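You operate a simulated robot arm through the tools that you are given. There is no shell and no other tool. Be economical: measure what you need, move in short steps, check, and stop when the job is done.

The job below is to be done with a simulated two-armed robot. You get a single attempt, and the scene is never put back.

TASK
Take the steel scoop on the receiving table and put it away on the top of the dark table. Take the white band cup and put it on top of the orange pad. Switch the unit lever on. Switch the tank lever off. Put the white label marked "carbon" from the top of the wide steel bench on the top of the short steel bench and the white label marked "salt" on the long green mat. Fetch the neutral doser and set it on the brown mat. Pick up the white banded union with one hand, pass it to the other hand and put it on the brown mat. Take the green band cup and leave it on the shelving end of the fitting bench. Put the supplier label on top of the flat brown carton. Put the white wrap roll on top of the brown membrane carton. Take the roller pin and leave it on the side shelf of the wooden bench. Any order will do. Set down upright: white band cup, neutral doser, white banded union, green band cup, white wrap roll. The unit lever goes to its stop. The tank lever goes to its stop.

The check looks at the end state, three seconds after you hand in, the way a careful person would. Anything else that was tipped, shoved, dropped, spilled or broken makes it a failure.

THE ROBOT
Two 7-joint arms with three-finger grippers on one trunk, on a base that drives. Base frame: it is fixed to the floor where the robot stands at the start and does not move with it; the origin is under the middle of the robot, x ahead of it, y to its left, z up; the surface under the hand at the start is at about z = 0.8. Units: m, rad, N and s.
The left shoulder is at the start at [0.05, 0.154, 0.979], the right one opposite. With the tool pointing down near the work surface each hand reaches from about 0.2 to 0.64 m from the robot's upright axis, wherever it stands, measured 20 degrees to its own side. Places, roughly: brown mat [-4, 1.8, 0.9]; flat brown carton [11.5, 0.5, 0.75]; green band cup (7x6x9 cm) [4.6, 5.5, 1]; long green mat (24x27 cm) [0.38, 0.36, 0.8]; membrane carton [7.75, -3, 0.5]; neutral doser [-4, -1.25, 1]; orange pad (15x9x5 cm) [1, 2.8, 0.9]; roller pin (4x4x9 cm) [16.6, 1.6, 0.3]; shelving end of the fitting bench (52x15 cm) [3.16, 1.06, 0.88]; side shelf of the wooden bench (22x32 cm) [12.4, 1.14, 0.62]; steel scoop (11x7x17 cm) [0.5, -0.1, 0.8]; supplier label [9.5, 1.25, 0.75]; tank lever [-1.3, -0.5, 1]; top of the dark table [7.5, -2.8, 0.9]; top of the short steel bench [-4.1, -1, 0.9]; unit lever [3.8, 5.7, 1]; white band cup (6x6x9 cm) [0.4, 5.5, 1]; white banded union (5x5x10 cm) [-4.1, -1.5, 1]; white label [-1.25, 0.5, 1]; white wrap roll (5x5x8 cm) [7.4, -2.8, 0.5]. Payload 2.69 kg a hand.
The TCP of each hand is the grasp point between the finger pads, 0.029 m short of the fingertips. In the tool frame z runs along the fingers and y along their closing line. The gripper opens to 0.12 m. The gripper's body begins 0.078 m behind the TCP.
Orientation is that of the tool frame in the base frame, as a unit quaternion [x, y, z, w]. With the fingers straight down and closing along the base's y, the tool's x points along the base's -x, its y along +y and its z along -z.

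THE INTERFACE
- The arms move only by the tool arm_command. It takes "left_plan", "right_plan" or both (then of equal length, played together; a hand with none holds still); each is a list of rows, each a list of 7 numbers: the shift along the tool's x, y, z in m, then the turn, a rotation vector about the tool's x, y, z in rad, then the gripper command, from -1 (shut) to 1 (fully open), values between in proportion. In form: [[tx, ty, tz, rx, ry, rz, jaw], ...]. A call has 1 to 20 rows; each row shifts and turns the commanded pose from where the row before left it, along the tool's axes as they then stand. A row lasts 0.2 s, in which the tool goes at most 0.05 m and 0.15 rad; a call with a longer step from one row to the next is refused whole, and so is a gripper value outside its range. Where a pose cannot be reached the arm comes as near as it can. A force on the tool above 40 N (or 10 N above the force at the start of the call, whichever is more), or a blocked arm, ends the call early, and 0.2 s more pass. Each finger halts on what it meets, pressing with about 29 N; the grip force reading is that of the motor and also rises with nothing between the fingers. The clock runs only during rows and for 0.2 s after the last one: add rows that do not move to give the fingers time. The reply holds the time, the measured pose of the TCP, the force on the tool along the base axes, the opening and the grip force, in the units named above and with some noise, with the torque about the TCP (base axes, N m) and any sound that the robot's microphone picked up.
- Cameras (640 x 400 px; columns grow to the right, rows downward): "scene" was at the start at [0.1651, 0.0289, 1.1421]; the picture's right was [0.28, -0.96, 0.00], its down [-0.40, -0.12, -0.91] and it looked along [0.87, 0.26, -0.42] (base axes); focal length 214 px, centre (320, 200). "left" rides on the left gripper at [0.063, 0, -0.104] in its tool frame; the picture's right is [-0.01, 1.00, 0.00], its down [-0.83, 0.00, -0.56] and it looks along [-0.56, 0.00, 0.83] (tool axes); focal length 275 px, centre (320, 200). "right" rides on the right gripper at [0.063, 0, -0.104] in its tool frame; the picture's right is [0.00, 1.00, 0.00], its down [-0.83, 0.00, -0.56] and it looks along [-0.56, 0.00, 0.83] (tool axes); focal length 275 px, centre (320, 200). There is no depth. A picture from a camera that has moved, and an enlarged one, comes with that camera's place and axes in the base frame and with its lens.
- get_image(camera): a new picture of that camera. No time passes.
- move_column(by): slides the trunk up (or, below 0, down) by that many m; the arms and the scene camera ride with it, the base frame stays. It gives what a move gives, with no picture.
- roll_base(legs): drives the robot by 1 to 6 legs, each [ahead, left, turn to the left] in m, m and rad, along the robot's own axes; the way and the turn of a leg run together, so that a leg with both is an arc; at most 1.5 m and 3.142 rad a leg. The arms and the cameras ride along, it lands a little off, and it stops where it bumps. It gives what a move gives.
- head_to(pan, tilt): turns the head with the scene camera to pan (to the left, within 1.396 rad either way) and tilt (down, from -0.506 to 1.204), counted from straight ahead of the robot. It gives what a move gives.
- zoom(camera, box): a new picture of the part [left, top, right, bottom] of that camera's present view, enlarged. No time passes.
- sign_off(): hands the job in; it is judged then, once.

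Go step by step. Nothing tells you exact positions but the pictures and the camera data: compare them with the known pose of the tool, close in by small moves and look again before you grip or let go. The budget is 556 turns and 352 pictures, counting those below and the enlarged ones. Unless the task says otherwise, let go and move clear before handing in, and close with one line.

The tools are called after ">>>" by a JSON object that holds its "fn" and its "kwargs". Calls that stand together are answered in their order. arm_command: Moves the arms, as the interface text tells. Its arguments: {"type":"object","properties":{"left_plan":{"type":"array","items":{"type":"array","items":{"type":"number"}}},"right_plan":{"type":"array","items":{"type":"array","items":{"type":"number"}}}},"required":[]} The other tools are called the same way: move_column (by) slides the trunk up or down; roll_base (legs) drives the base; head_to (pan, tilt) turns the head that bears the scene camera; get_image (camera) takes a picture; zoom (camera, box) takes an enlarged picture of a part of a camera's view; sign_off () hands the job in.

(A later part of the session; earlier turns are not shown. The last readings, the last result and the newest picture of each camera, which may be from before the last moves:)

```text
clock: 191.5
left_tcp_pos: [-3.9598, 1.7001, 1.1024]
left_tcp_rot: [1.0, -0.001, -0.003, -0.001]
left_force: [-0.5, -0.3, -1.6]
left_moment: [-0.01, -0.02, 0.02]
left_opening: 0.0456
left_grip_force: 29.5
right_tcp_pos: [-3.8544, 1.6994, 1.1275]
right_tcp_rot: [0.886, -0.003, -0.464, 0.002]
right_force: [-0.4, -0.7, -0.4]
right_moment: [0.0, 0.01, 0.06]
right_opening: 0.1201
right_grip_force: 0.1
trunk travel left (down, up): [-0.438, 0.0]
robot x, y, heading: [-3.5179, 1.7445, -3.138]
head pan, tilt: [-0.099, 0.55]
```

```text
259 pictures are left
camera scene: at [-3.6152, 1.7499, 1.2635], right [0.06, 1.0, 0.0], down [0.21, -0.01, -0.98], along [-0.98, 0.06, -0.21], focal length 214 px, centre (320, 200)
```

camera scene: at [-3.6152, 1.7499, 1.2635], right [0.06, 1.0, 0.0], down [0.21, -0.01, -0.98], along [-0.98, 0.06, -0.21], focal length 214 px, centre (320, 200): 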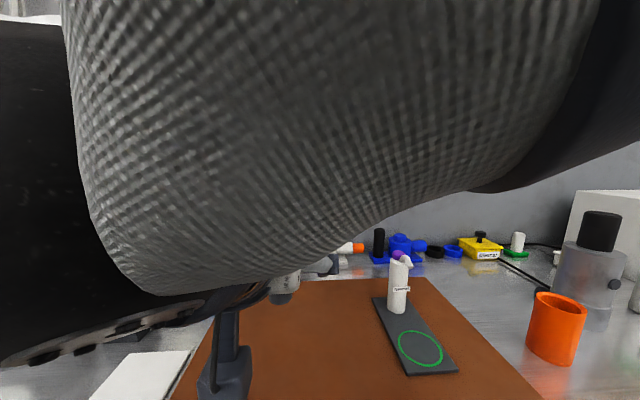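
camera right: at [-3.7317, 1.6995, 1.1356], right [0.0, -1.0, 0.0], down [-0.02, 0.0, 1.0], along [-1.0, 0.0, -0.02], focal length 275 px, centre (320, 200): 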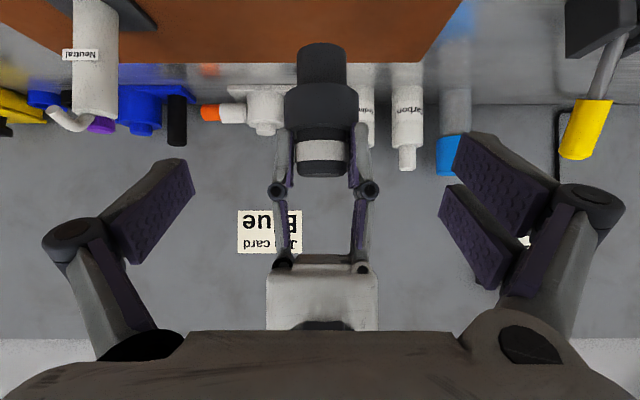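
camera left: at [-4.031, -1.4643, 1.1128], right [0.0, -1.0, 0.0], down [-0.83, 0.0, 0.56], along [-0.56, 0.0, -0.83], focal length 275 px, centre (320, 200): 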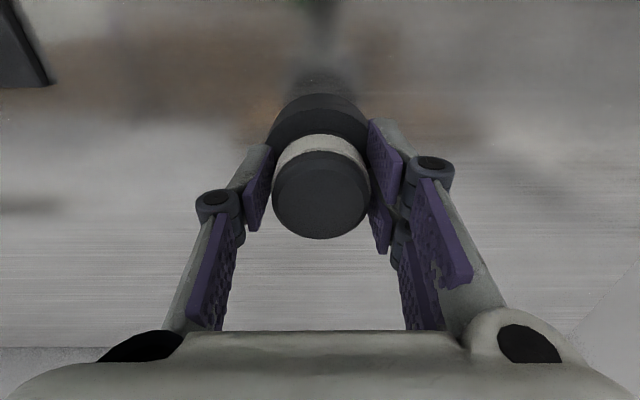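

The right camera shows the union nicely: collar low, band on top. I'll advance the right hand along its axis to grip the lower collar.

>>> {"fn": "arm_command", "kwargs": {"right_plan": [[0.004, 0, 0.035, 0, 0, 0, 1], [0, 0, 0.035, 0, 0, 0, 1], [0, 0, 0.03, 0, 0, 0, 1], [0, 0, 0, 0, 0, 0, 1]]}}

>>> {"fn": "get_image", "kwargs": {"camera": "right"}}

>>> {"fn": "get_image", "kwargs": {"camera": "left"}}

```text
clock: 192.5
left_tcp_pos: [-3.9591, 1.6981, 1.1009]
left_tcp_rot: [1.0, -0.001, -0.003, 0.0]
left_force: [-0.2, -0.7, -2.4]
left_moment: [0.01, -0.02, -0.02]
left_opening: 0.0455
left_grip_force: 28.8
right_tcp_pos: [-3.9339, 1.7014, 1.0713]
right_tcp_rot: [0.885, -0.005, -0.465, 0.002]
right_force: [0.3, -0.3, -0.6]
right_moment: [-0.01, 0.0, -0.03]
right_opening: 0.1203
right_grip_force: 0.1
trunk travel left (down, up): [-0.438, 0.0]
robot x, y, heading: [-3.5221, 1.7369, -3.138]
head pan, tilt: [-0.099, 0.55]
```

```text
258 pictures are left
camera right: at [-3.8123, 1.7012, 1.0778], right [0.0, -1.0, 0.0], down [-0.01, 0.0, 1.0], along [-1.0, 0.0, -0.01], focal length 275 px, centre (320, 200)
```

right: 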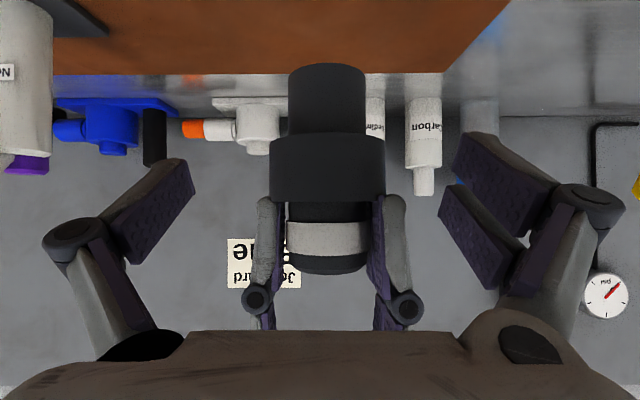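

```text
257 pictures are left
camera left: at [-3.8965, 1.697, 1.2051], right [-0.01, -1.0, 0.0], down [-0.83, 0.0, 0.56], along [-0.56, 0.0, -0.83], focal length 275 px, centre (320, 200)
```

left: 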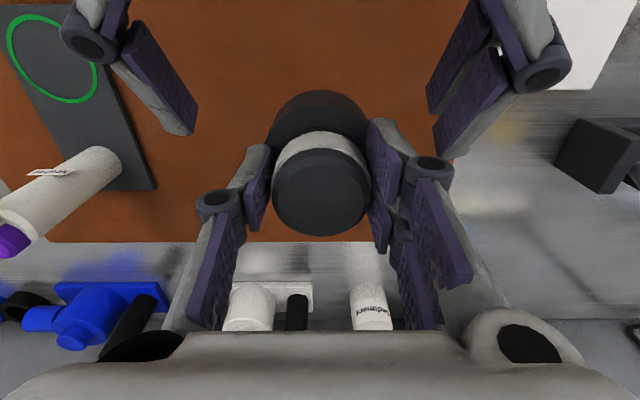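

>>> {"fn": "arm_command", "kwargs": {"right_plan": [[0.001, 0.002, 0.016, 0, 0, 0, 1], [0, 0.001, 0.015, 0, 0, 0, 1], [0, 0, 0, 0, 0, 0, 0.5], [0, 0, 0, 0, 0, 0, 0], [0, 0, 0, 0, 0, 0, -0.5], [0, 0, 0, 0, 0, 0, -1], [0, 0, 0, 0, 0, 0, -1]]}}

>>> {"fn": "get_image", "kwargs": {"camera": "right"}}

>>> {"fn": "get_image", "kwargs": {"camera": "left"}}

```text
clock: 194.1
left_tcp_pos: [-3.9596, 1.6996, 1.101]
left_tcp_rot: [1.0, -0.002, -0.002, -0.001]
left_force: [1.7, 20.5, -6.3]
left_moment: [-0.19, 0.14, 0.57]
left_opening: 0.0457
left_grip_force: 29.5
right_tcp_pos: [-3.9571, 1.6939, 1.0527]
right_tcp_rot: [0.885, 0.002, -0.466, 0.002]
right_force: [-1.2, -20.4, 4.2]
right_moment: [1.23, -0.24, -0.55]
right_opening: 0.0569
right_grip_force: 28.5
trunk travel left (down, up): [-0.438, 0.0]
robot x, y, heading: [-3.5222, 1.7449, -3.138]
head pan, tilt: [-0.099, 0.55]
```

```text
256 pictures are left
camera right: at [-3.8356, 1.6946, 1.0597], right [0.01, -1.0, 0.0], down [-0.01, 0.0, 1.0], along [-1.0, -0.01, -0.01], focal length 275 px, centre (320, 200)
```

right: 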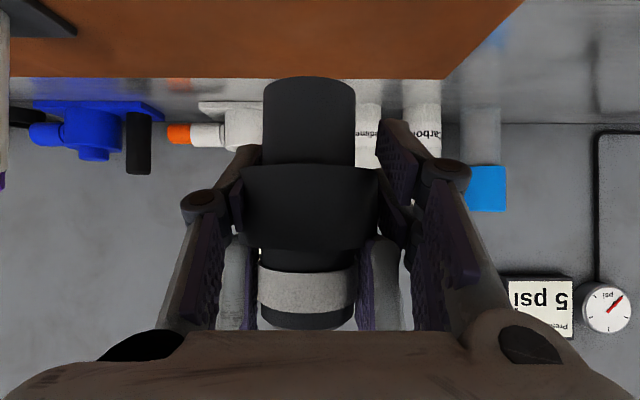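

```text
255 pictures are left
camera left: at [-3.8965, 1.6978, 1.2047], right [-0.01, -1.0, 0.0], down [-0.83, 0.0, 0.56], along [-0.56, 0.01, -0.83], focal length 275 px, centre (320, 200)
```

left: 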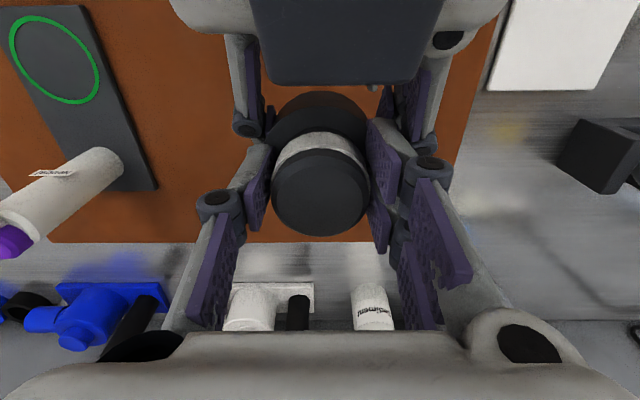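

Right hand holds the collar (57 mm). Now the left opens and rises.

>>> {"fn": "arm_command", "kwargs": {"left_plan": [[0, 0, 0, 0, 0, 0, 0.05], [0, 0, 0, 0, 0, 0, 0.05], [0, 0, -0.02, 0, 0, 0, 0.05], [0, 0, -0.03, 0, 0, 0, 0.05], [0.02, 0.02, -0.03, 0, 0, 0, 0.05], [0, 0.04, 0, 0, 0, 0, 0.05], [0.02, 0.04, 0, 0, 0, 0, 0.05], [0.02, 0.04, 0, 0, 0, 0, 0.05]]}}

>>> {"fn": "get_image", "kwargs": {"camera": "left"}}

>>> {"fn": "get_image", "kwargs": {"camera": "right"}}

>>> {"fn": "get_image", "kwargs": {"camera": "scene"}}

```text
clock: 195.9
left_tcp_pos: [-3.9002, 1.5578, 1.1787]
left_tcp_rot: [1.0, 0.0, -0.003, -0.001]
left_force: [-0.2, 0.0, 0.6]
left_moment: [0.0, 0.02, 0.0]
left_opening: 0.063
left_grip_force: 0.0
right_tcp_pos: [-3.958, 1.6954, 1.0535]
right_tcp_rot: [0.885, -0.001, -0.466, 0.0]
right_force: [0.0, -0.8, 0.8]
right_moment: [0.02, -0.01, -0.05]
right_opening: 0.0446
right_grip_force: 29.2
trunk travel left (down, up): [-0.438, 0.0]
robot x, y, heading: [-3.5177, 1.7423, -3.139]
head pan, tilt: [-0.099, 0.55]
```

```text
254 pictures are left
camera left: at [-3.8363, 1.5573, 1.2826], right [-0.01, -1.0, 0.0], down [-0.83, 0.0, 0.56], along [-0.56, 0.01, -0.83], focal length 275 px, centre (320, 200)
```

left: 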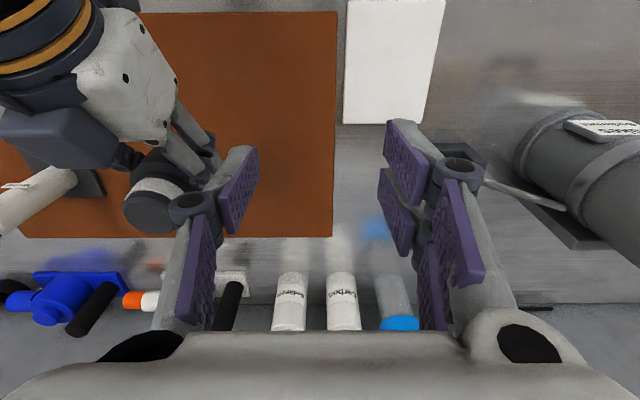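

```text
253 pictures are left
camera right: at [-3.8357, 1.6949, 1.0597], right [0.0, -1.0, 0.0], down [-0.01, 0.0, 1.0], along [-1.0, 0.0, -0.01], focal length 275 px, centre (320, 200)
```

right: 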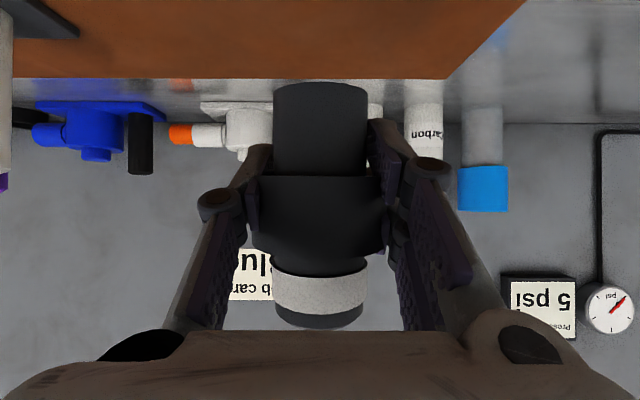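

```text
252 pictures are left
camera scene: at [-3.604, 1.7097, 1.2281], right [-0.37, 0.93, 0.0], down [0.52, 0.21, -0.83], along [-0.77, -0.31, -0.56], focal length 214 px, centre (320, 200)
```

scene: 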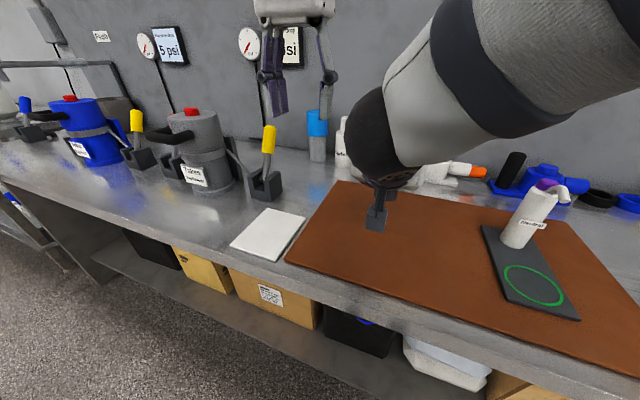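

The pass worked; now I lower the union onto the mat right below.

>>> {"fn": "arm_command", "kwargs": {"right_plan": [[0.0247, 0, 0.017, 0, 0, 0, -1], [0.0247, 0, 0.017, 0, 0, 0, -1], [0.0247, 0, 0.017, 0, 0, 0, -1], [0, 0, 0, 0, 0, 0, -1]]}}

>>> {"fn": "get_image", "kwargs": {"camera": "right"}}

>>> {"fn": "get_image", "kwargs": {"camera": "left"}}

```text
clock: 196.9
left_tcp_pos: [-3.9009, 1.5591, 1.1811]
left_tcp_rot: [1.0, -0.001, -0.003, -0.001]
left_force: [0.5, 0.3, -0.1]
left_moment: [0.0, 0.0, -0.01]
left_opening: 0.0632
left_grip_force: 0.1
right_tcp_pos: [-3.9587, 1.6927, 0.9638]
right_tcp_rot: [0.884, 0.0, -0.467, 0.001]
right_force: [0.7, 0.5, -0.1]
right_moment: [-0.01, 0.01, 0.0]
right_opening: 0.0444
right_grip_force: 28.8
trunk travel left (down, up): [-0.438, 0.0]
robot x, y, heading: [-3.5167, 1.7422, -3.141]
head pan, tilt: [-0.099, 0.55]
```

```text
251 pictures are left
camera right: at [-3.8366, 1.6941, 0.9704], right [0.0, -1.0, 0.0], down [-0.01, 0.0, 1.0], along [-1.0, 0.0, -0.01], focal length 275 px, centre (320, 200)
```

right: 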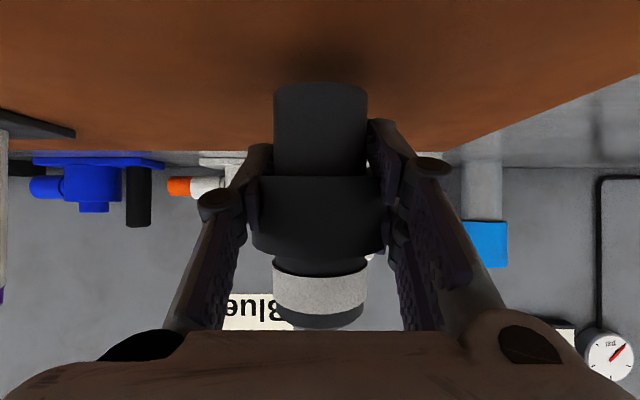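

```text
250 pictures are left
camera left: at [-3.8362, 1.5586, 1.2833], right [-0.01, -1.0, 0.0], down [-0.83, 0.0, 0.56], along [-0.56, 0.0, -0.83], focal length 275 px, centre (320, 200)
```

left: 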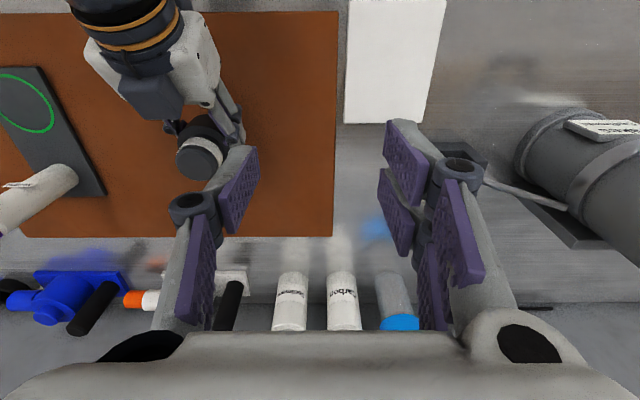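

>>> {"fn": "arm_command", "kwargs": {"right_plan": [[0.0082, 0, 0.0057, 0, 0, 0, -1], [0.0041, 0, 0.0028, 0, 0, 0, -1], [0.0041, 0, 0.0028, 0, 0, 0, -1], [0.0025, 0, 0.0017, 0, 0, 0, -1], [0.0025, 0, 0.0017, 0, 0, 0, -1], [0, 0, 0, 0, 0, 0, -1]]}}

>>> {"fn": "get_image", "kwargs": {"camera": "right"}}

```text
clock: 198.3
left_tcp_pos: [-3.8977, 1.5593, 1.1812]
left_tcp_rot: [1.0, -0.001, -0.005, -0.001]
left_force: [0.1, -0.8, -0.4]
left_moment: [0.02, 0.02, -0.04]
left_opening: 0.0631
left_grip_force: 0.0
right_tcp_pos: [-3.9599, 1.6937, 0.9423]
right_tcp_rot: [0.883, -0.001, -0.469, 0.002]
right_force: [3.0, -5.8, 33.5]
right_moment: [-0.69, 0.53, 0.3]
right_opening: 0.0443
right_grip_force: 29.3
trunk travel left (down, up): [-0.438, 0.0]
robot x, y, heading: [-3.5219, 1.7372, -3.139]
head pan, tilt: [-0.099, 0.55]
```

```text
249 pictures are left
camera right: at [-3.8365, 1.6943, 0.9477], right [0.0, -1.0, 0.0], down [0.0, 0.0, 1.0], along [-1.0, 0.0, 0.0], focal length 275 px, centre (320, 200)
```

right: 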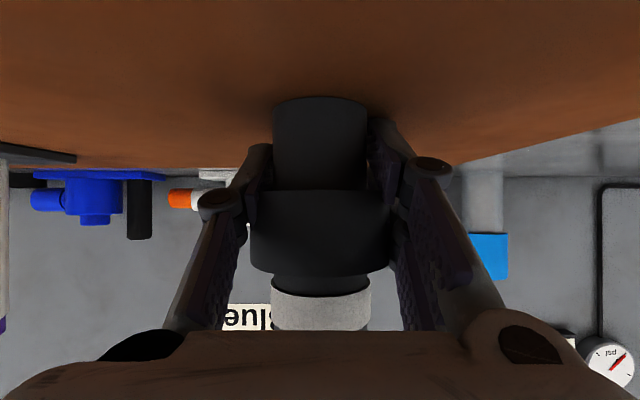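

>>> {"fn": "arm_command", "kwargs": {"right_plan": [[-0.002, 0, -0.001, 0, 0, 0, -0.6], [0, 0, 0, 0, 0, 0, 0], [0, 0, 0, 0, 0, 0, 0.7], [0, 0, 0, 0, 0, 0, 0.7], [0, 0, -0.03, 0, 0, 0, 0.7], [0, 0, -0.04, 0, 0, 0, 0.7], [0, 0, -0.05, 0, 0, 0, 0.7], [0, 0, -0.03, 0, 0, 0, 0.7]]}}

>>> {"fn": "get_image", "kwargs": {"camera": "right"}}

>>> {"fn": "get_image", "kwargs": {"camera": "left"}}

```text
clock: 200.1
left_tcp_pos: [-3.8987, 1.5601, 1.1813]
left_tcp_rot: [1.0, -0.001, -0.005, 0.0]
left_force: [-0.1, -0.1, 0.2]
left_moment: [-0.01, -0.02, 0.0]
left_opening: 0.063
left_grip_force: 0.2
right_tcp_pos: [-3.8362, 1.6935, 1.023]
right_tcp_rot: [0.885, 0.002, -0.465, -0.002]
right_force: [0.0, -0.7, -0.2]
right_moment: [-0.04, -0.02, 0.02]
right_opening: 0.1018
right_grip_force: 0.0
trunk travel left (down, up): [-0.438, 0.0]
robot x, y, heading: [-3.5179, 1.7412, -3.141]
head pan, tilt: [-0.099, 0.55]
```

```text
248 pictures are left
camera right: at [-3.7125, 1.6945, 1.0306], right [0.0, -1.0, -0.01], down [-0.01, -0.01, 1.0], along [-1.0, 0.0, -0.01], focal length 275 px, centre (320, 200)
```

right: 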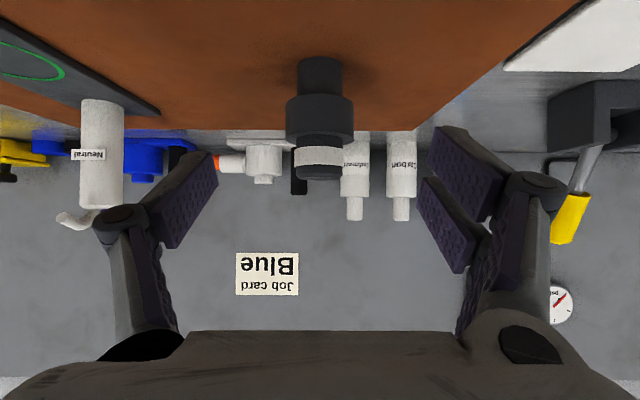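

```text
247 pictures are left
camera left: at [-3.8361, 1.5589, 1.2837], right [-0.01, -1.0, 0.0], down [-0.83, 0.0, 0.56], along [-0.56, 0.0, -0.83], focal length 275 px, centre (320, 200)
```

left: 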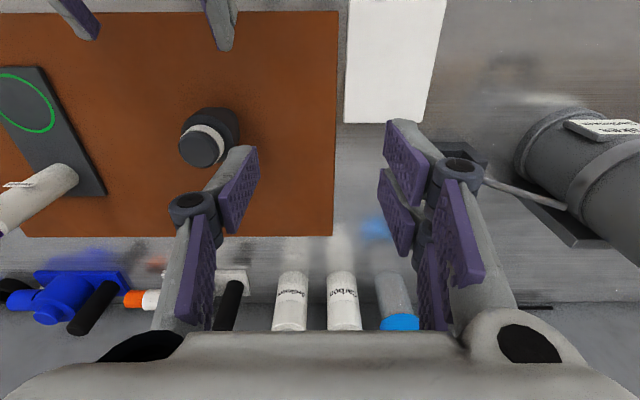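

Union upright on the mat. I'll back away and restore the right hand.

>>> {"fn": "roll_base", "kwargs": {"legs": [[-0.45, 0, 0]]}}

>>> {"fn": "arm_command", "kwargs": {"right_plan": [[-0.02, -0.04, -0.02, 0, 0.12, 0, 0.5], [-0.02, -0.04, -0.01, 0, 0.12, 0, 0.5], [0, -0.04, 0, 0, 0.12, 0, 0.5], [0, -0.04, 0, 0, 0.12, 0, 0.5], [0, -0.04, 0, 0, 0.12, 0, 0.5], [0, -0.04, 0, 0, 0.12, 0, 0.5], [0, 0, 0, 0, 0.12, 0, 0.5], [0, 0, 0, 0, 0.127, 0, 0.5]]}}

>>> {"fn": "head_to", "kwargs": {"pan": -0.8, "tilt": 0.3}}

>>> {"fn": "get_image", "kwargs": {"camera": "scene"}}

```text
clock: 202.8
left_tcp_pos: [-3.4493, 1.5621, 1.1793]
left_tcp_rot: [1.0, -0.004, -0.002, -0.001]
left_force: [0.9, 0.2, -0.2]
left_moment: [0.0, 0.02, 0.02]
left_opening: 0.0631
left_grip_force: 0.0
right_tcp_pos: [-3.3835, 1.6954, 1.0226]
right_tcp_rot: [0.886, -0.003, -0.463, -0.001]
right_force: [0.4, -0.4, -0.1]
right_moment: [0.01, 0.01, 0.0]
right_opening: 0.102
right_grip_force: 0.1
trunk travel left (down, up): [-0.438, 0.0]
robot x, y, heading: [-3.0664, 1.7368, 3.135]
head pan, tilt: [-0.099, 0.55]
```

```text
clock: 204.6
left_tcp_pos: [-3.45, 1.5616, 1.1795]
left_tcp_rot: [1.0, -0.004, -0.003, -0.001]
left_force: [0.0, 0.4, 0.1]
left_moment: [-0.02, -0.02, 0.01]
left_opening: 0.0632
left_grip_force: 0.1
right_tcp_pos: [-3.3841, 1.9359, 1.0717]
right_tcp_rot: [1.0, -0.002, 0.003, 0.001]
right_force: [0.0, -0.3, -0.8]
right_moment: [-0.01, -0.05, 0.02]
right_opening: 0.09
right_grip_force: 0.1
trunk travel left (down, up): [-0.438, 0.0]
robot x, y, heading: [-3.0671, 1.7388, 3.138]
head pan, tilt: [-0.099, 0.55]
```

```text
clock: 205.7
left_tcp_pos: [-3.4491, 1.5612, 1.1787]
left_tcp_rot: [1.0, -0.004, -0.003, 0.0]
left_force: [1.0, 0.1, 0.1]
left_moment: [0.01, 0.02, 0.05]
left_opening: 0.0628
left_grip_force: 0.1
right_tcp_pos: [-3.383, 1.9352, 1.0725]
right_tcp_rot: [1.0, -0.003, 0.002, 0.0]
right_force: [0.9, 0.3, 0.7]
right_moment: [-0.02, -0.01, 0.0]
right_opening: 0.09
right_grip_force: 0.0
trunk travel left (down, up): [-0.438, 0.0]
robot x, y, heading: [-3.065, 1.7426, 3.139]
head pan, tilt: [-0.799, 0.3]
```

```text
246 pictures are left
camera scene: at [-3.1343, 1.8098, 1.2549], right [0.72, 0.69, 0.0], down [0.21, -0.21, -0.96], along [-0.66, 0.69, -0.3], focal length 214 px, centre (320, 200)
```

scene: 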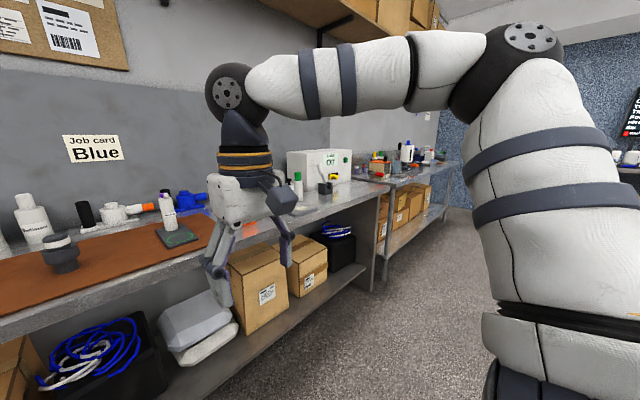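

>>> {"fn": "roll_base", "kwargs": {"legs": [[0, 0, -1.57]]}}

>>> {"fn": "head_to", "kwargs": {"pan": -0.3, "tilt": 0.25}}

>>> {"fn": "get_image", "kwargs": {"camera": "scene"}}

```text
clock: 209.9
left_tcp_pos: [-3.2487, 2.12, 1.1798]
left_tcp_rot: [0.707, -0.707, -0.003, -0.003]
left_force: [0.0, 0.4, -1.0]
left_moment: [-0.01, 0.02, -0.03]
left_opening: 0.0629
left_grip_force: 0.0
right_tcp_pos: [-2.8746, 2.0555, 1.072]
right_tcp_rot: [-0.707, 0.707, -0.001, -0.001]
right_force: [0.1, 0.6, 0.2]
right_moment: [0.0, -0.02, 0.01]
right_opening: 0.0899
right_grip_force: 0.0
trunk travel left (down, up): [-0.438, 0.0]
robot x, y, heading: [-3.0661, 1.7413, 1.572]
head pan, tilt: [-0.799, 0.3]
```

```text
clock: 210.8
left_tcp_pos: [-3.2485, 2.1196, 1.1805]
left_tcp_rot: [-0.706, 0.708, 0.002, 0.002]
left_force: [0.3, -1.0, 0.4]
left_moment: [0.01, 0.05, -0.01]
left_opening: 0.0629
left_grip_force: 0.1
right_tcp_pos: [-2.874, 2.0567, 1.0724]
right_tcp_rot: [-0.707, 0.707, -0.001, -0.001]
right_force: [-0.3, -0.4, 1.1]
right_moment: [0.01, -0.01, -0.01]
right_opening: 0.0899
right_grip_force: 0.0
trunk travel left (down, up): [-0.438, 0.0]
robot x, y, heading: [-3.0691, 1.7413, 1.57]
head pan, tilt: [-0.3, 0.25]
```

```text
245 pictures are left
camera scene: at [-3.0405, 1.8331, 1.2597], right [0.96, -0.3, 0.0], down [-0.07, -0.24, -0.97], along [0.29, 0.93, -0.25], focal length 214 px, centre (320, 200)
```

scene: 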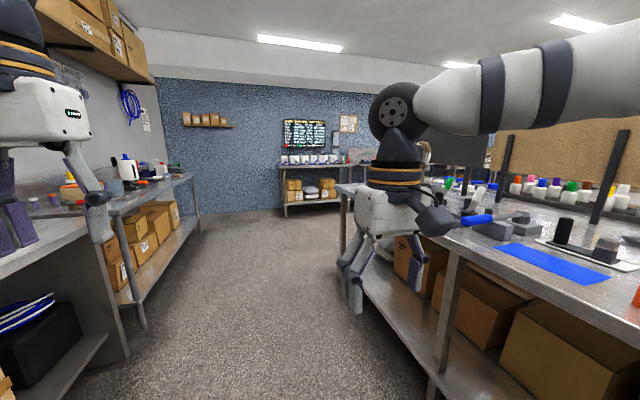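

>>> {"fn": "roll_base", "kwargs": {"legs": [[1.45, 0, 0], [1.45, 0, 0], [0, 0, -1.57], [1.2, 0, 0]]}}

>>> {"fn": "head_to", "kwargs": {"pan": 0.2, "tilt": 0.25}}

>>> {"fn": "get_image", "kwargs": {"camera": "scene"}}

```text
clock: 234.3
left_tcp_pos: [-1.4992, 4.8591, 1.1795]
left_tcp_rot: [-0.025, 1.0, -0.002, 0.004]
left_force: [-0.5, -0.4, -0.8]
left_moment: [-0.01, 0.0, -0.01]
left_opening: 0.063
left_grip_force: 0.0
right_tcp_pos: [-1.5409, 4.483, 1.0736]
right_tcp_rot: [-0.025, 1.0, 0.0, -0.002]
right_force: [-0.7, -0.4, -0.5]
right_moment: [0.01, -0.03, 0.01]
right_opening: 0.0902
right_grip_force: 0.1
trunk travel left (down, up): [-0.438, 0.0]
robot x, y, heading: [-1.8698, 4.6596, 0.052]
head pan, tilt: [-0.3, 0.25]
```

```text
clock: 235.2
left_tcp_pos: [-1.4982, 4.8589, 1.1805]
left_tcp_rot: [-0.025, 1.0, -0.001, 0.003]
left_force: [0.0, 0.9, 0.1]
left_moment: [0.02, 0.02, 0.01]
left_opening: 0.0628
left_grip_force: 0.1
right_tcp_pos: [-1.5416, 4.4828, 1.0721]
right_tcp_rot: [-0.027, 1.0, 0.0, -0.002]
right_force: [0.2, -0.4, 0.0]
right_moment: [0.0, 0.0, 0.02]
right_opening: 0.09
right_grip_force: 0.2
trunk travel left (down, up): [-0.438, 0.0]
robot x, y, heading: [-1.871, 4.6572, 0.052]
head pan, tilt: [0.201, 0.25]
```

```text
244 pictures are left
camera scene: at [-1.7772, 4.6853, 1.2597], right [0.25, -0.97, 0.0], down [-0.24, -0.06, -0.97], along [0.94, 0.24, -0.25], focal length 214 px, centre (320, 200)
```

scene: 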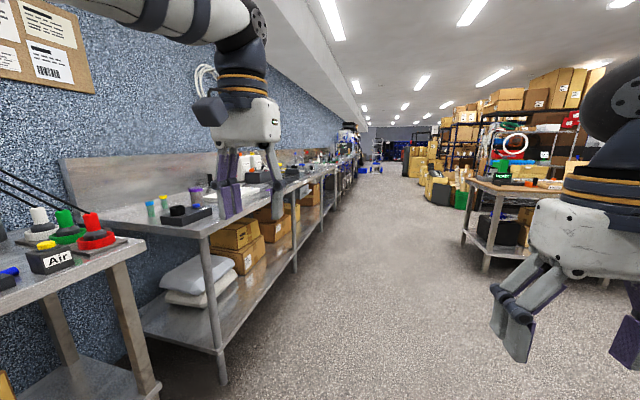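

>>> {"fn": "roll_base", "kwargs": {"legs": [[0, 0, -0.052], [1.1, 0, 0], [1.0, 0, 0], [0, 0, 1.57]]}}

>>> {"fn": "head_to", "kwargs": {"pan": 0, "tilt": 0.35}}

>>> {"fn": "get_image", "kwargs": {"camera": "scene"}}

```text
clock: 249.8
left_tcp_pos: [0.0375, 4.997, 1.1804]
left_tcp_rot: [-0.699, 0.716, 0.002, 0.003]
left_force: [0.4, 0.0, 0.4]
left_moment: [0.01, -0.01, -0.01]
left_opening: 0.0631
left_grip_force: 0.0
right_tcp_pos: [0.4092, 4.9254, 1.0732]
right_tcp_rot: [-0.7, 0.714, -0.001, -0.001]
right_force: [0.2, 0.1, -0.6]
right_moment: [0.01, -0.02, 0.0]
right_opening: 0.0901
right_grip_force: 0.0
trunk travel left (down, up): [-0.438, 0.0]
robot x, y, heading: [0.2116, 4.615, 1.552]
head pan, tilt: [0.201, 0.25]
```

```text
clock: 250.6
left_tcp_pos: [0.0372, 4.9961, 1.1795]
left_tcp_rot: [-0.699, 0.716, 0.002, 0.003]
left_force: [-0.8, 0.4, 1.1]
left_moment: [0.01, -0.02, 0.01]
left_opening: 0.0632
left_grip_force: 0.1
right_tcp_pos: [0.4099, 4.9253, 1.0744]
right_tcp_rot: [-0.699, 0.715, -0.001, -0.002]
right_force: [-0.1, 0.2, 0.3]
right_moment: [0.04, -0.02, 0.0]
right_opening: 0.09
right_grip_force: 0.1
trunk travel left (down, up): [-0.438, 0.0]
robot x, y, heading: [0.2116, 4.6122, 1.551]
head pan, tilt: [0.0, 0.351]
```

```text
243 pictures are left
camera scene: at [0.2116, 4.7098, 1.2503], right [1.0, -0.02, 0.0], down [-0.01, -0.34, -0.94], along [0.02, 0.94, -0.34], focal length 214 px, centre (320, 200)
```

scene: 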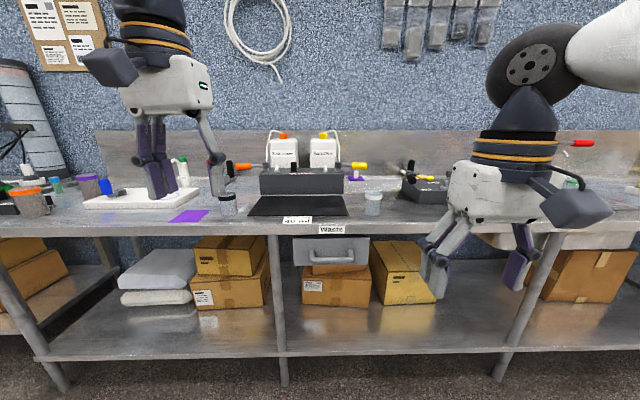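

>>> {"fn": "zoom", "kwargs": {"camera": "scene", "box": [160, 120, 460, 240]}}

>>> {"fn": "zoom", "kwargs": {"camera": "scene", "box": [0, 140, 160, 240]}}

```text
2.13 times, centred on (310, 180) of scene
camera zoom: at [0.2116, 4.7098, 1.2503], right [1.0, -0.02, 0.0], down [-0.01, -0.34, -0.94], along [0.02, 0.94, -0.34], focal length 458 px, centre (341, 243)
```

zoom: 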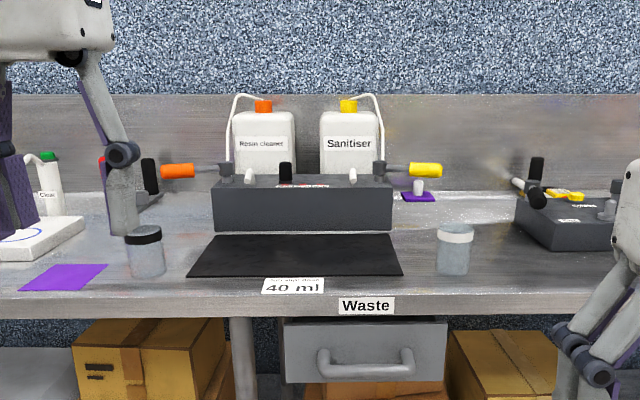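

```text
4.00 times, centred on (80, 190) of scene
camera zoom: at [0.2116, 4.7098, 1.2503], right [1.0, -0.02, 0.0], down [-0.01, -0.34, -0.94], along [0.02, 0.94, -0.34], focal length 858 px, centre (1280, 240)
```

zoom: 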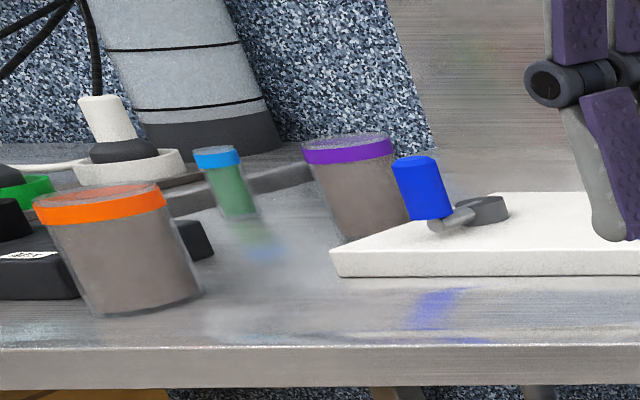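

The clear cup with the white band is at about (0.44, 5.5). I'll roll up to it.

>>> {"fn": "roll_base", "kwargs": {"legs": [[0.37, -0.04, 0.02]]}}

>>> {"fn": "get_image", "kwargs": {"camera": "right"}}

>>> {"fn": "get_image", "kwargs": {"camera": "scene"}}

```text
clock: 252.9
left_tcp_pos: [0.073, 5.3627, 1.1801]
left_tcp_rot: [-0.706, 0.708, 0.002, 0.002]
left_force: [-0.5, 0.1, -0.2]
left_moment: [-0.02, -0.01, 0.01]
left_opening: 0.0632
left_grip_force: 0.1
right_tcp_pos: [0.4476, 5.2993, 1.0719]
right_tcp_rot: [0.707, -0.707, 0.002, 0.002]
right_force: [-0.8, 0.7, 1.0]
right_moment: [-0.04, -0.02, 0.01]
right_opening: 0.0901
right_grip_force: 0.1
trunk travel left (down, up): [-0.438, 0.0]
robot x, y, heading: [0.2546, 4.9814, 1.571]
head pan, tilt: [0.0, 0.351]
```

```text
240 pictures are left
camera right: at [0.4479, 5.2367, 1.1772], right [-1.0, -0.01, 0.0], down [0.0, 0.83, 0.55], along [0.0, 0.55, -0.83], focal length 275 px, centre (320, 200)
```

right: 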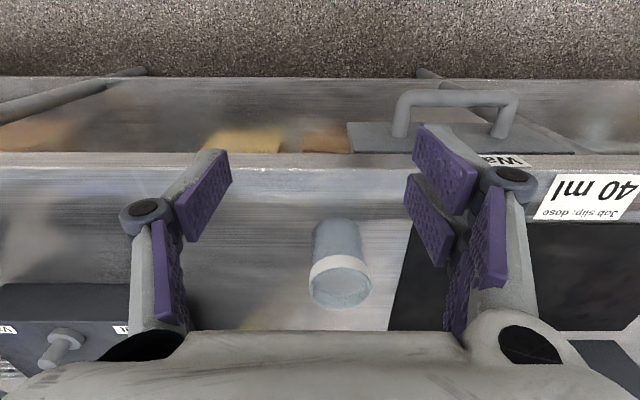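

```text
239 pictures are left
camera scene: at [0.2535, 5.0798, 1.2503], right [1.0, 0.0, 0.0], down [0.0, -0.34, -0.94], along [0.0, 0.94, -0.34], focal length 214 px, centre (320, 200)
```

scene: 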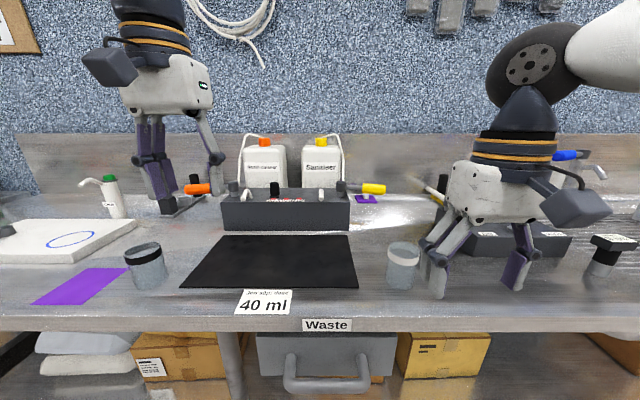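

>>> {"fn": "arm_command", "kwargs": {"right_plan": [[-0.04, 0.005, 0, 0, 0, 0, 0.6], [-0.04, 0.005, 0, 0, 0, 0, 0.6], [-0.04, 0.005, 0, 0, 0, 0, 0.6], [-0.041, 0.005, 0, 0, 0, 0, 0.6], [0, 0, 0, 0, 0, 0, 0.6]]}}

>>> {"fn": "get_image", "kwargs": {"camera": "right"}}

```text
clock: 254.1
left_tcp_pos: [0.0734, 5.3615, 1.1797]
left_tcp_rot: [-0.707, 0.708, 0.002, 0.003]
left_force: [0.2, -0.6, 0.2]
left_moment: [0.04, -0.01, 0.03]
left_opening: 0.063
left_grip_force: 0.0
right_tcp_pos: [0.4262, 5.4602, 1.0742]
right_tcp_rot: [0.708, -0.706, 0.001, 0.001]
right_force: [0.9, -0.8, -0.3]
right_moment: [0.05, 0.02, 0.01]
right_opening: 0.096
right_grip_force: 0.1
trunk travel left (down, up): [-0.438, 0.0]
robot x, y, heading: [0.2524, 4.9821, 1.577]
head pan, tilt: [0.0, 0.351]
```

```text
238 pictures are left
camera right: at [0.4258, 5.3974, 1.1781], right [-1.0, -0.01, 0.0], down [-0.01, 0.83, 0.55], along [0.0, 0.55, -0.83], focal length 275 px, centre (320, 200)
```

right: 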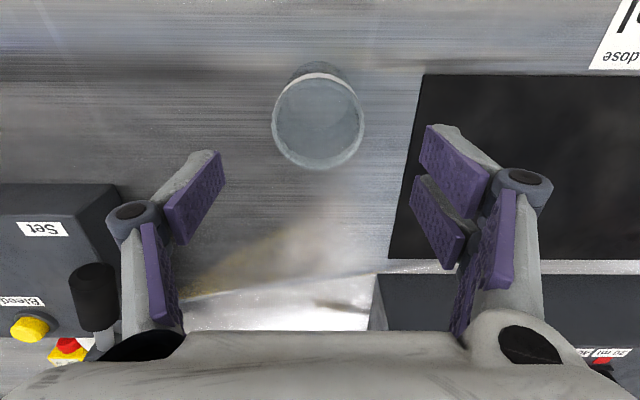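

>>> {"fn": "arm_command", "kwargs": {"right_plan": [[0.004, 0, 0.03, 0, 0, 0, 0.6], [0, 0, 0.03, 0, 0, 0, 0.6], [0, 0, 0.03, 0, 0, 0, 0.6], [0, 0, 0.016, 0, 0, 0, 0.6], [0, 0, 0, 0, 0, 0, 0.3], [0, 0, 0, 0, 0, 0, 0], [0, 0, 0, 0, 0, 0, -0.3], [0, 0, 0, 0, 0, 0, -0.3]]}}

>>> {"fn": "get_image", "kwargs": {"camera": "right"}}

>>> {"fn": "zoom", "kwargs": {"camera": "scene", "box": [340, 140, 540, 300]}}

```text
clock: 255.9
left_tcp_pos: [0.0737, 5.3619, 1.1808]
left_tcp_rot: [-0.706, 0.708, 0.002, 0.003]
left_force: [-0.2, -0.3, 0.1]
left_moment: [0.0, 0.01, 0.0]
left_opening: 0.0628
left_grip_force: 0.0
right_tcp_pos: [0.4254, 5.4543, 0.9664]
right_tcp_rot: [0.707, -0.707, 0.001, 0.001]
right_force: [0.0, -0.1, 0.2]
right_moment: [0.01, 0.02, 0.01]
right_opening: 0.0587
right_grip_force: 28.5
trunk travel left (down, up): [-0.438, 0.0]
robot x, y, heading: [0.2517, 4.9839, 1.578]
head pan, tilt: [0.0, 0.351]
```

```text
237 pictures are left
camera right: at [0.4272, 5.3914, 1.0707], right [-1.0, -0.01, 0.0], down [0.0, 0.83, 0.55], along [0.0, 0.55, -0.83], focal length 275 px, centre (320, 200)
```

right: 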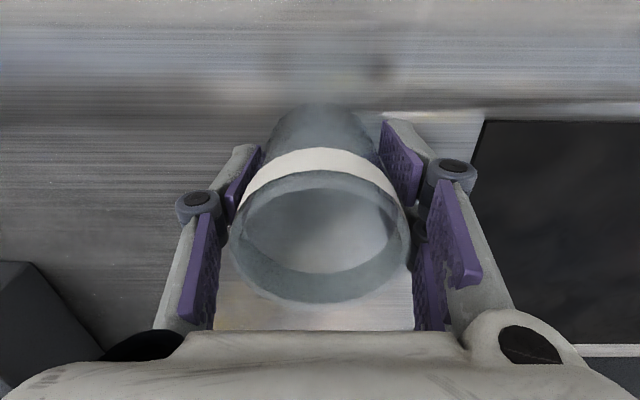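

```text
2.50 times, centred on (440, 220) of scene
camera zoom: at [0.2535, 5.0794, 1.2503], right [1.0, 0.0, 0.0], down [0.0, -0.34, -0.94], along [0.0, 0.94, -0.34], focal length 536 px, centre (20, 150)
```

zoom: 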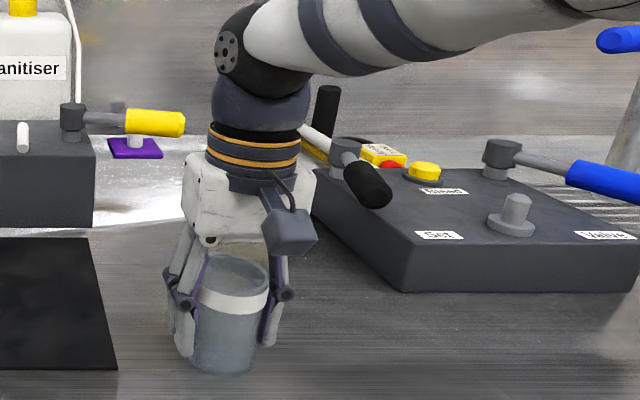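

Cup gripped at 59 mm. Lift, pull in, back away and turn to see the orange-pad table.

>>> {"fn": "arm_command", "kwargs": {"right_plan": [[0, 0, -0.02, 0, 0, 0, -0.4], [0, 0, -0.04, 0, 0, 0, -0.4], [0, 0, -0.05, 0, 0, 0, -0.4], [0.04, 0, -0.02, 0, 0, 0, -0.4], [0.045, 0, 0, 0, 0, 0, -0.4], [0.045, 0, 0, 0, 0, 0, -0.4]]}}

>>> {"fn": "roll_base", "kwargs": {"legs": [[-0.4, 0, 0], [0, 0, -1.57], [0, 0, -1.0]]}}

>>> {"fn": "head_to", "kwargs": {"pan": 0, "tilt": 0.3}}

>>> {"fn": "get_image", "kwargs": {"camera": "scene"}}

```text
clock: 257.3
left_tcp_pos: [0.075, 5.3621, 1.1796]
left_tcp_rot: [-0.707, 0.707, 0.002, 0.003]
left_force: [0.6, 0.1, -0.1]
left_moment: [0.0, 0.03, -0.01]
left_opening: 0.0628
left_grip_force: 0.1
right_tcp_pos: [0.4295, 5.3255, 1.0927]
right_tcp_rot: [0.707, -0.707, 0.0, 0.002]
right_force: [-0.6, -0.6, -1.1]
right_moment: [0.02, 0.05, 0.0]
right_opening: 0.0585
right_grip_force: 28.7
trunk travel left (down, up): [-0.438, 0.0]
robot x, y, heading: [0.2553, 4.9829, 1.572]
head pan, tilt: [0.0, 0.351]
```

```text
clock: 266.2
left_tcp_pos: [0.6125, 4.3557, 1.1803]
left_tcp_rot: [0.476, 0.88, -0.003, 0.003]
left_force: [-0.3, -0.4, -0.7]
left_moment: [0.0, 0.02, 0.02]
left_opening: 0.0631
left_grip_force: 0.1
right_tcp_pos: [0.294, 4.1912, 1.0921]
right_tcp_rot: [0.475, 0.88, 0.001, -0.002]
right_force: [-0.8, 0.4, -0.7]
right_moment: [0.01, 0.05, 0.04]
right_opening: 0.0588
right_grip_force: 28.9
trunk travel left (down, up): [-0.438, 0.0]
robot x, y, heading: [0.2503, 4.5784, -0.991]
head pan, tilt: [0.0, 0.351]
```

```text
clock: 266.8
left_tcp_pos: [0.6127, 4.3565, 1.1798]
left_tcp_rot: [0.477, 0.879, -0.002, 0.003]
left_force: [-0.2, -0.5, -0.2]
left_moment: [0.03, -0.02, -0.04]
left_opening: 0.0631
left_grip_force: 0.1
right_tcp_pos: [0.296, 4.1925, 1.0913]
right_tcp_rot: [0.475, 0.88, 0.0, -0.001]
right_force: [-0.7, -0.2, -0.9]
right_moment: [-0.03, 0.0, 0.0]
right_opening: 0.0591
right_grip_force: 29.1
trunk travel left (down, up): [-0.438, 0.0]
robot x, y, heading: [0.2512, 4.5731, -0.991]
head pan, tilt: [0.0, 0.3]
```

```text
235 pictures are left
camera scene: at [0.304, 4.4984, 1.2549], right [-0.84, -0.55, 0.0], down [-0.16, 0.25, -0.96], along [0.52, -0.8, -0.3], focal length 214 px, centre (320, 200)
```

scene: 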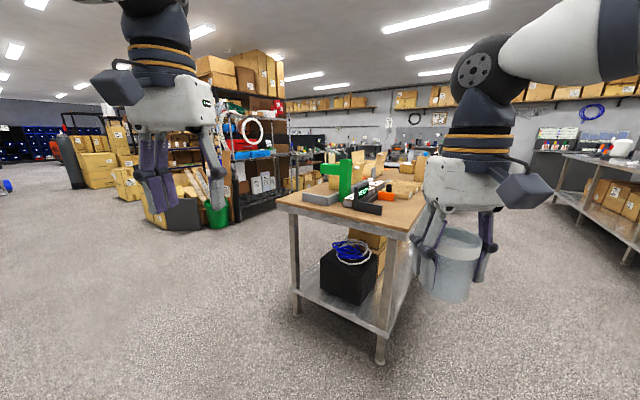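

>>> {"fn": "roll_base", "kwargs": {"legs": [[0, 0, 0.99], [1.45, 0, 0], [0, 0, 3.14], [0, 1.4, 0]]}}

>>> {"fn": "get_image", "kwargs": {"camera": "scene"}}

```text
clock: 294.8
left_tcp_pos: [1.4726, 2.9625, 1.1802]
left_tcp_rot: [0.999, 0.037, -0.004, -0.001]
left_force: [0.4, -0.5, 0.0]
left_moment: [-0.02, 0.0, 0.0]
left_opening: 0.0629
left_grip_force: 0.0
right_tcp_pos: [1.4813, 3.3209, 1.0926]
right_tcp_rot: [0.999, 0.038, 0.001, 0.0]
right_force: [-0.5, 0.1, -1.3]
right_moment: [0.01, -0.03, 0.0]
right_opening: 0.0584
right_grip_force: 28.6
trunk travel left (down, up): [-0.438, 0.0]
robot x, y, heading: [1.8368, 3.1759, -3.064]
head pan, tilt: [0.0, 0.3]
```

```text
234 pictures are left
camera scene: at [1.7433, 3.1686, 1.255], right [-0.08, 1.0, 0.0], down [0.29, 0.02, -0.96], along [-0.95, -0.07, -0.3], focal length 214 px, centre (320, 200)
```

scene: 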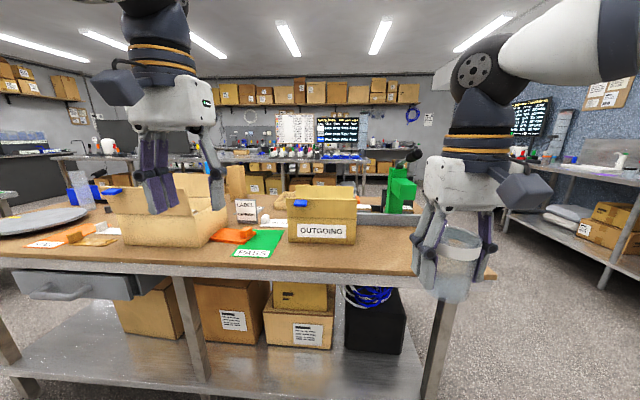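

>>> {"fn": "zoom", "kwargs": {"camera": "scene", "box": [10, 170, 370, 290]}}

```text
1.78 times, centred on (190, 230) of scene
camera zoom: at [1.7433, 3.1686, 1.255], right [-0.08, 1.0, 0.0], down [0.29, 0.02, -0.96], along [-0.95, -0.07, -0.3], focal length 381 px, centre (551, 147)
```

zoom: 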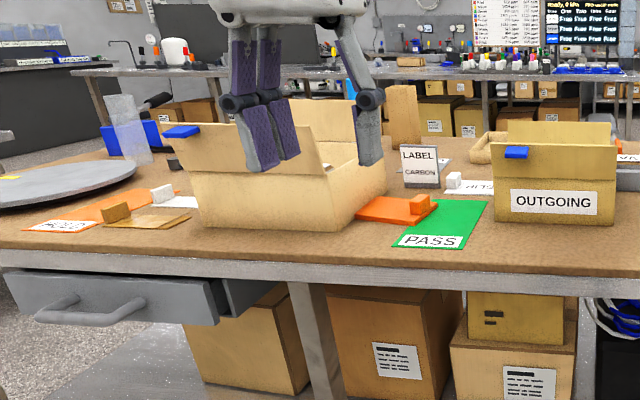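

The orange pad (slab with tab) is at about (1.0, 2.75). I'll line up in front of it.

>>> {"fn": "roll_base", "kwargs": {"legs": [[0, 0, -0.078], [0.1, 0.4, 0], [0.22, 0, 0]]}}

>>> {"fn": "head_to", "kwargs": {"pan": 0, "tilt": 0.5}}

>>> {"fn": "get_image", "kwargs": {"camera": "scene"}}

>>> {"fn": "get_image", "kwargs": {"camera": "right"}}

```text
clock: 300.2
left_tcp_pos: [1.1323, 2.6037, 1.1803]
left_tcp_rot: [1.0, -0.01, -0.004, -0.001]
left_force: [-0.1, -0.1, -0.2]
left_moment: [-0.05, -0.03, -0.01]
left_opening: 0.0627
left_grip_force: 0.0
right_tcp_pos: [1.1766, 2.9576, 1.0923]
right_tcp_rot: [1.0, -0.009, 0.002, 0.0]
right_force: [-1.3, -0.4, -2.0]
right_moment: [-0.03, -0.01, -0.01]
right_opening: 0.0583
right_grip_force: 28.7
trunk travel left (down, up): [-0.438, 0.0]
robot x, y, heading: [1.5186, 2.7764, 3.124]
head pan, tilt: [0.0, 0.3]
```

```text
clock: 300.9
left_tcp_pos: [1.1349, 2.6027, 1.1798]
left_tcp_rot: [1.0, -0.009, -0.004, -0.001]
left_force: [-0.2, 0.1, -0.3]
left_moment: [-0.01, 0.01, 0.02]
left_opening: 0.0628
left_grip_force: 0.1
right_tcp_pos: [1.1751, 2.958, 1.0922]
right_tcp_rot: [1.0, -0.009, 0.002, 0.0]
right_force: [0.1, 0.2, -1.1]
right_moment: [-0.01, 0.0, -0.02]
right_opening: 0.0585
right_grip_force: 28.7
trunk travel left (down, up): [-0.438, 0.0]
robot x, y, heading: [1.5199, 2.7794, 3.124]
head pan, tilt: [0.0, 0.499]
```

```text
232 pictures are left
camera scene: at [1.4245, 2.7816, 1.2366], right [0.02, 1.0, 0.0], down [0.48, -0.01, -0.88], along [-0.88, 0.01, -0.48], focal length 214 px, centre (320, 200)
```

scene: 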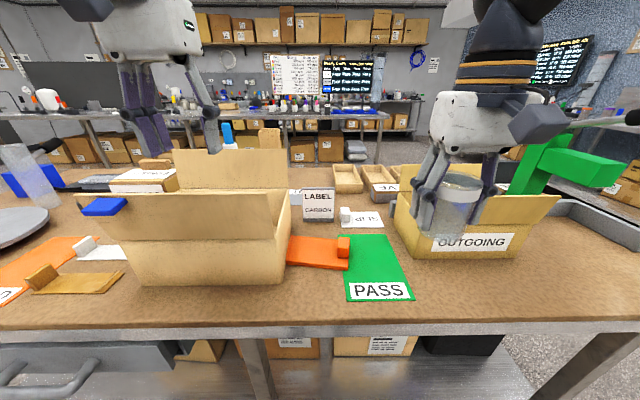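

```text
231 pictures are left
camera right: at [1.2399, 2.9566, 1.1967], right [-0.01, -1.0, 0.0], down [-0.83, 0.01, 0.55], along [-0.55, 0.01, -0.83], focal length 275 px, centre (320, 200)
```

right: 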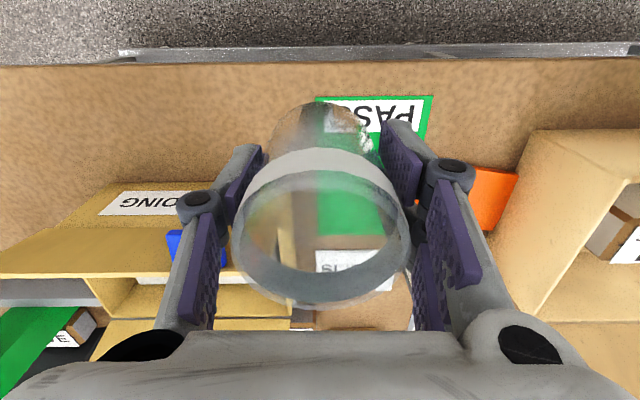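

>>> {"fn": "zoom", "kwargs": {"camera": "scene", "box": [260, 180, 420, 310]}}

>>> {"fn": "get_image", "kwargs": {"camera": "left"}}

```text
3.08 times, centred on (340, 245) of scene
camera zoom: at [1.4245, 2.7816, 1.2366], right [0.02, 1.0, 0.0], down [0.48, -0.01, -0.88], along [-0.88, 0.01, -0.48], focal length 660 px, centre (258, 62)
```

zoom: 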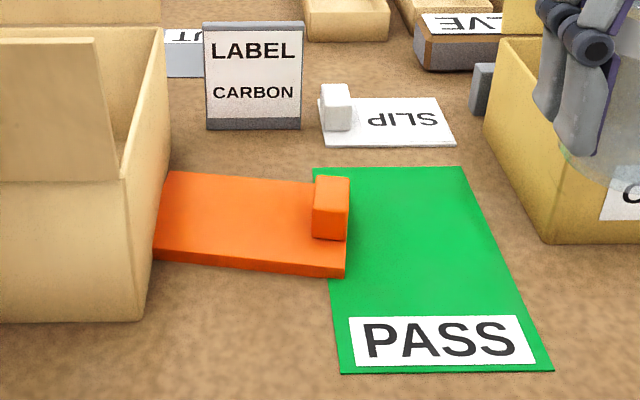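

```text
229 pictures are left
camera left: at [1.1974, 2.6011, 1.2829], right [-0.02, -1.0, 0.0], down [-0.83, 0.02, 0.56], along [-0.56, 0.01, -0.83], focal length 275 px, centre (320, 200)
```

left: 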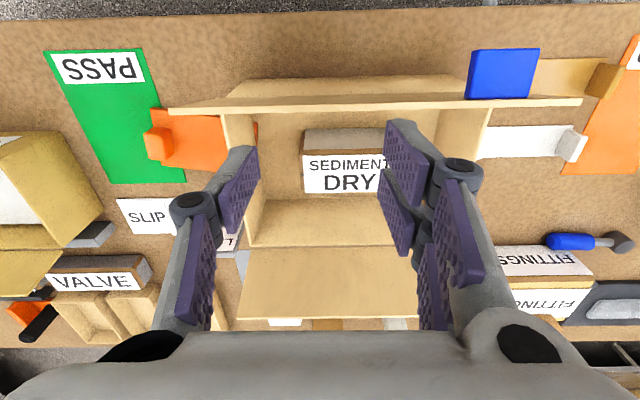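

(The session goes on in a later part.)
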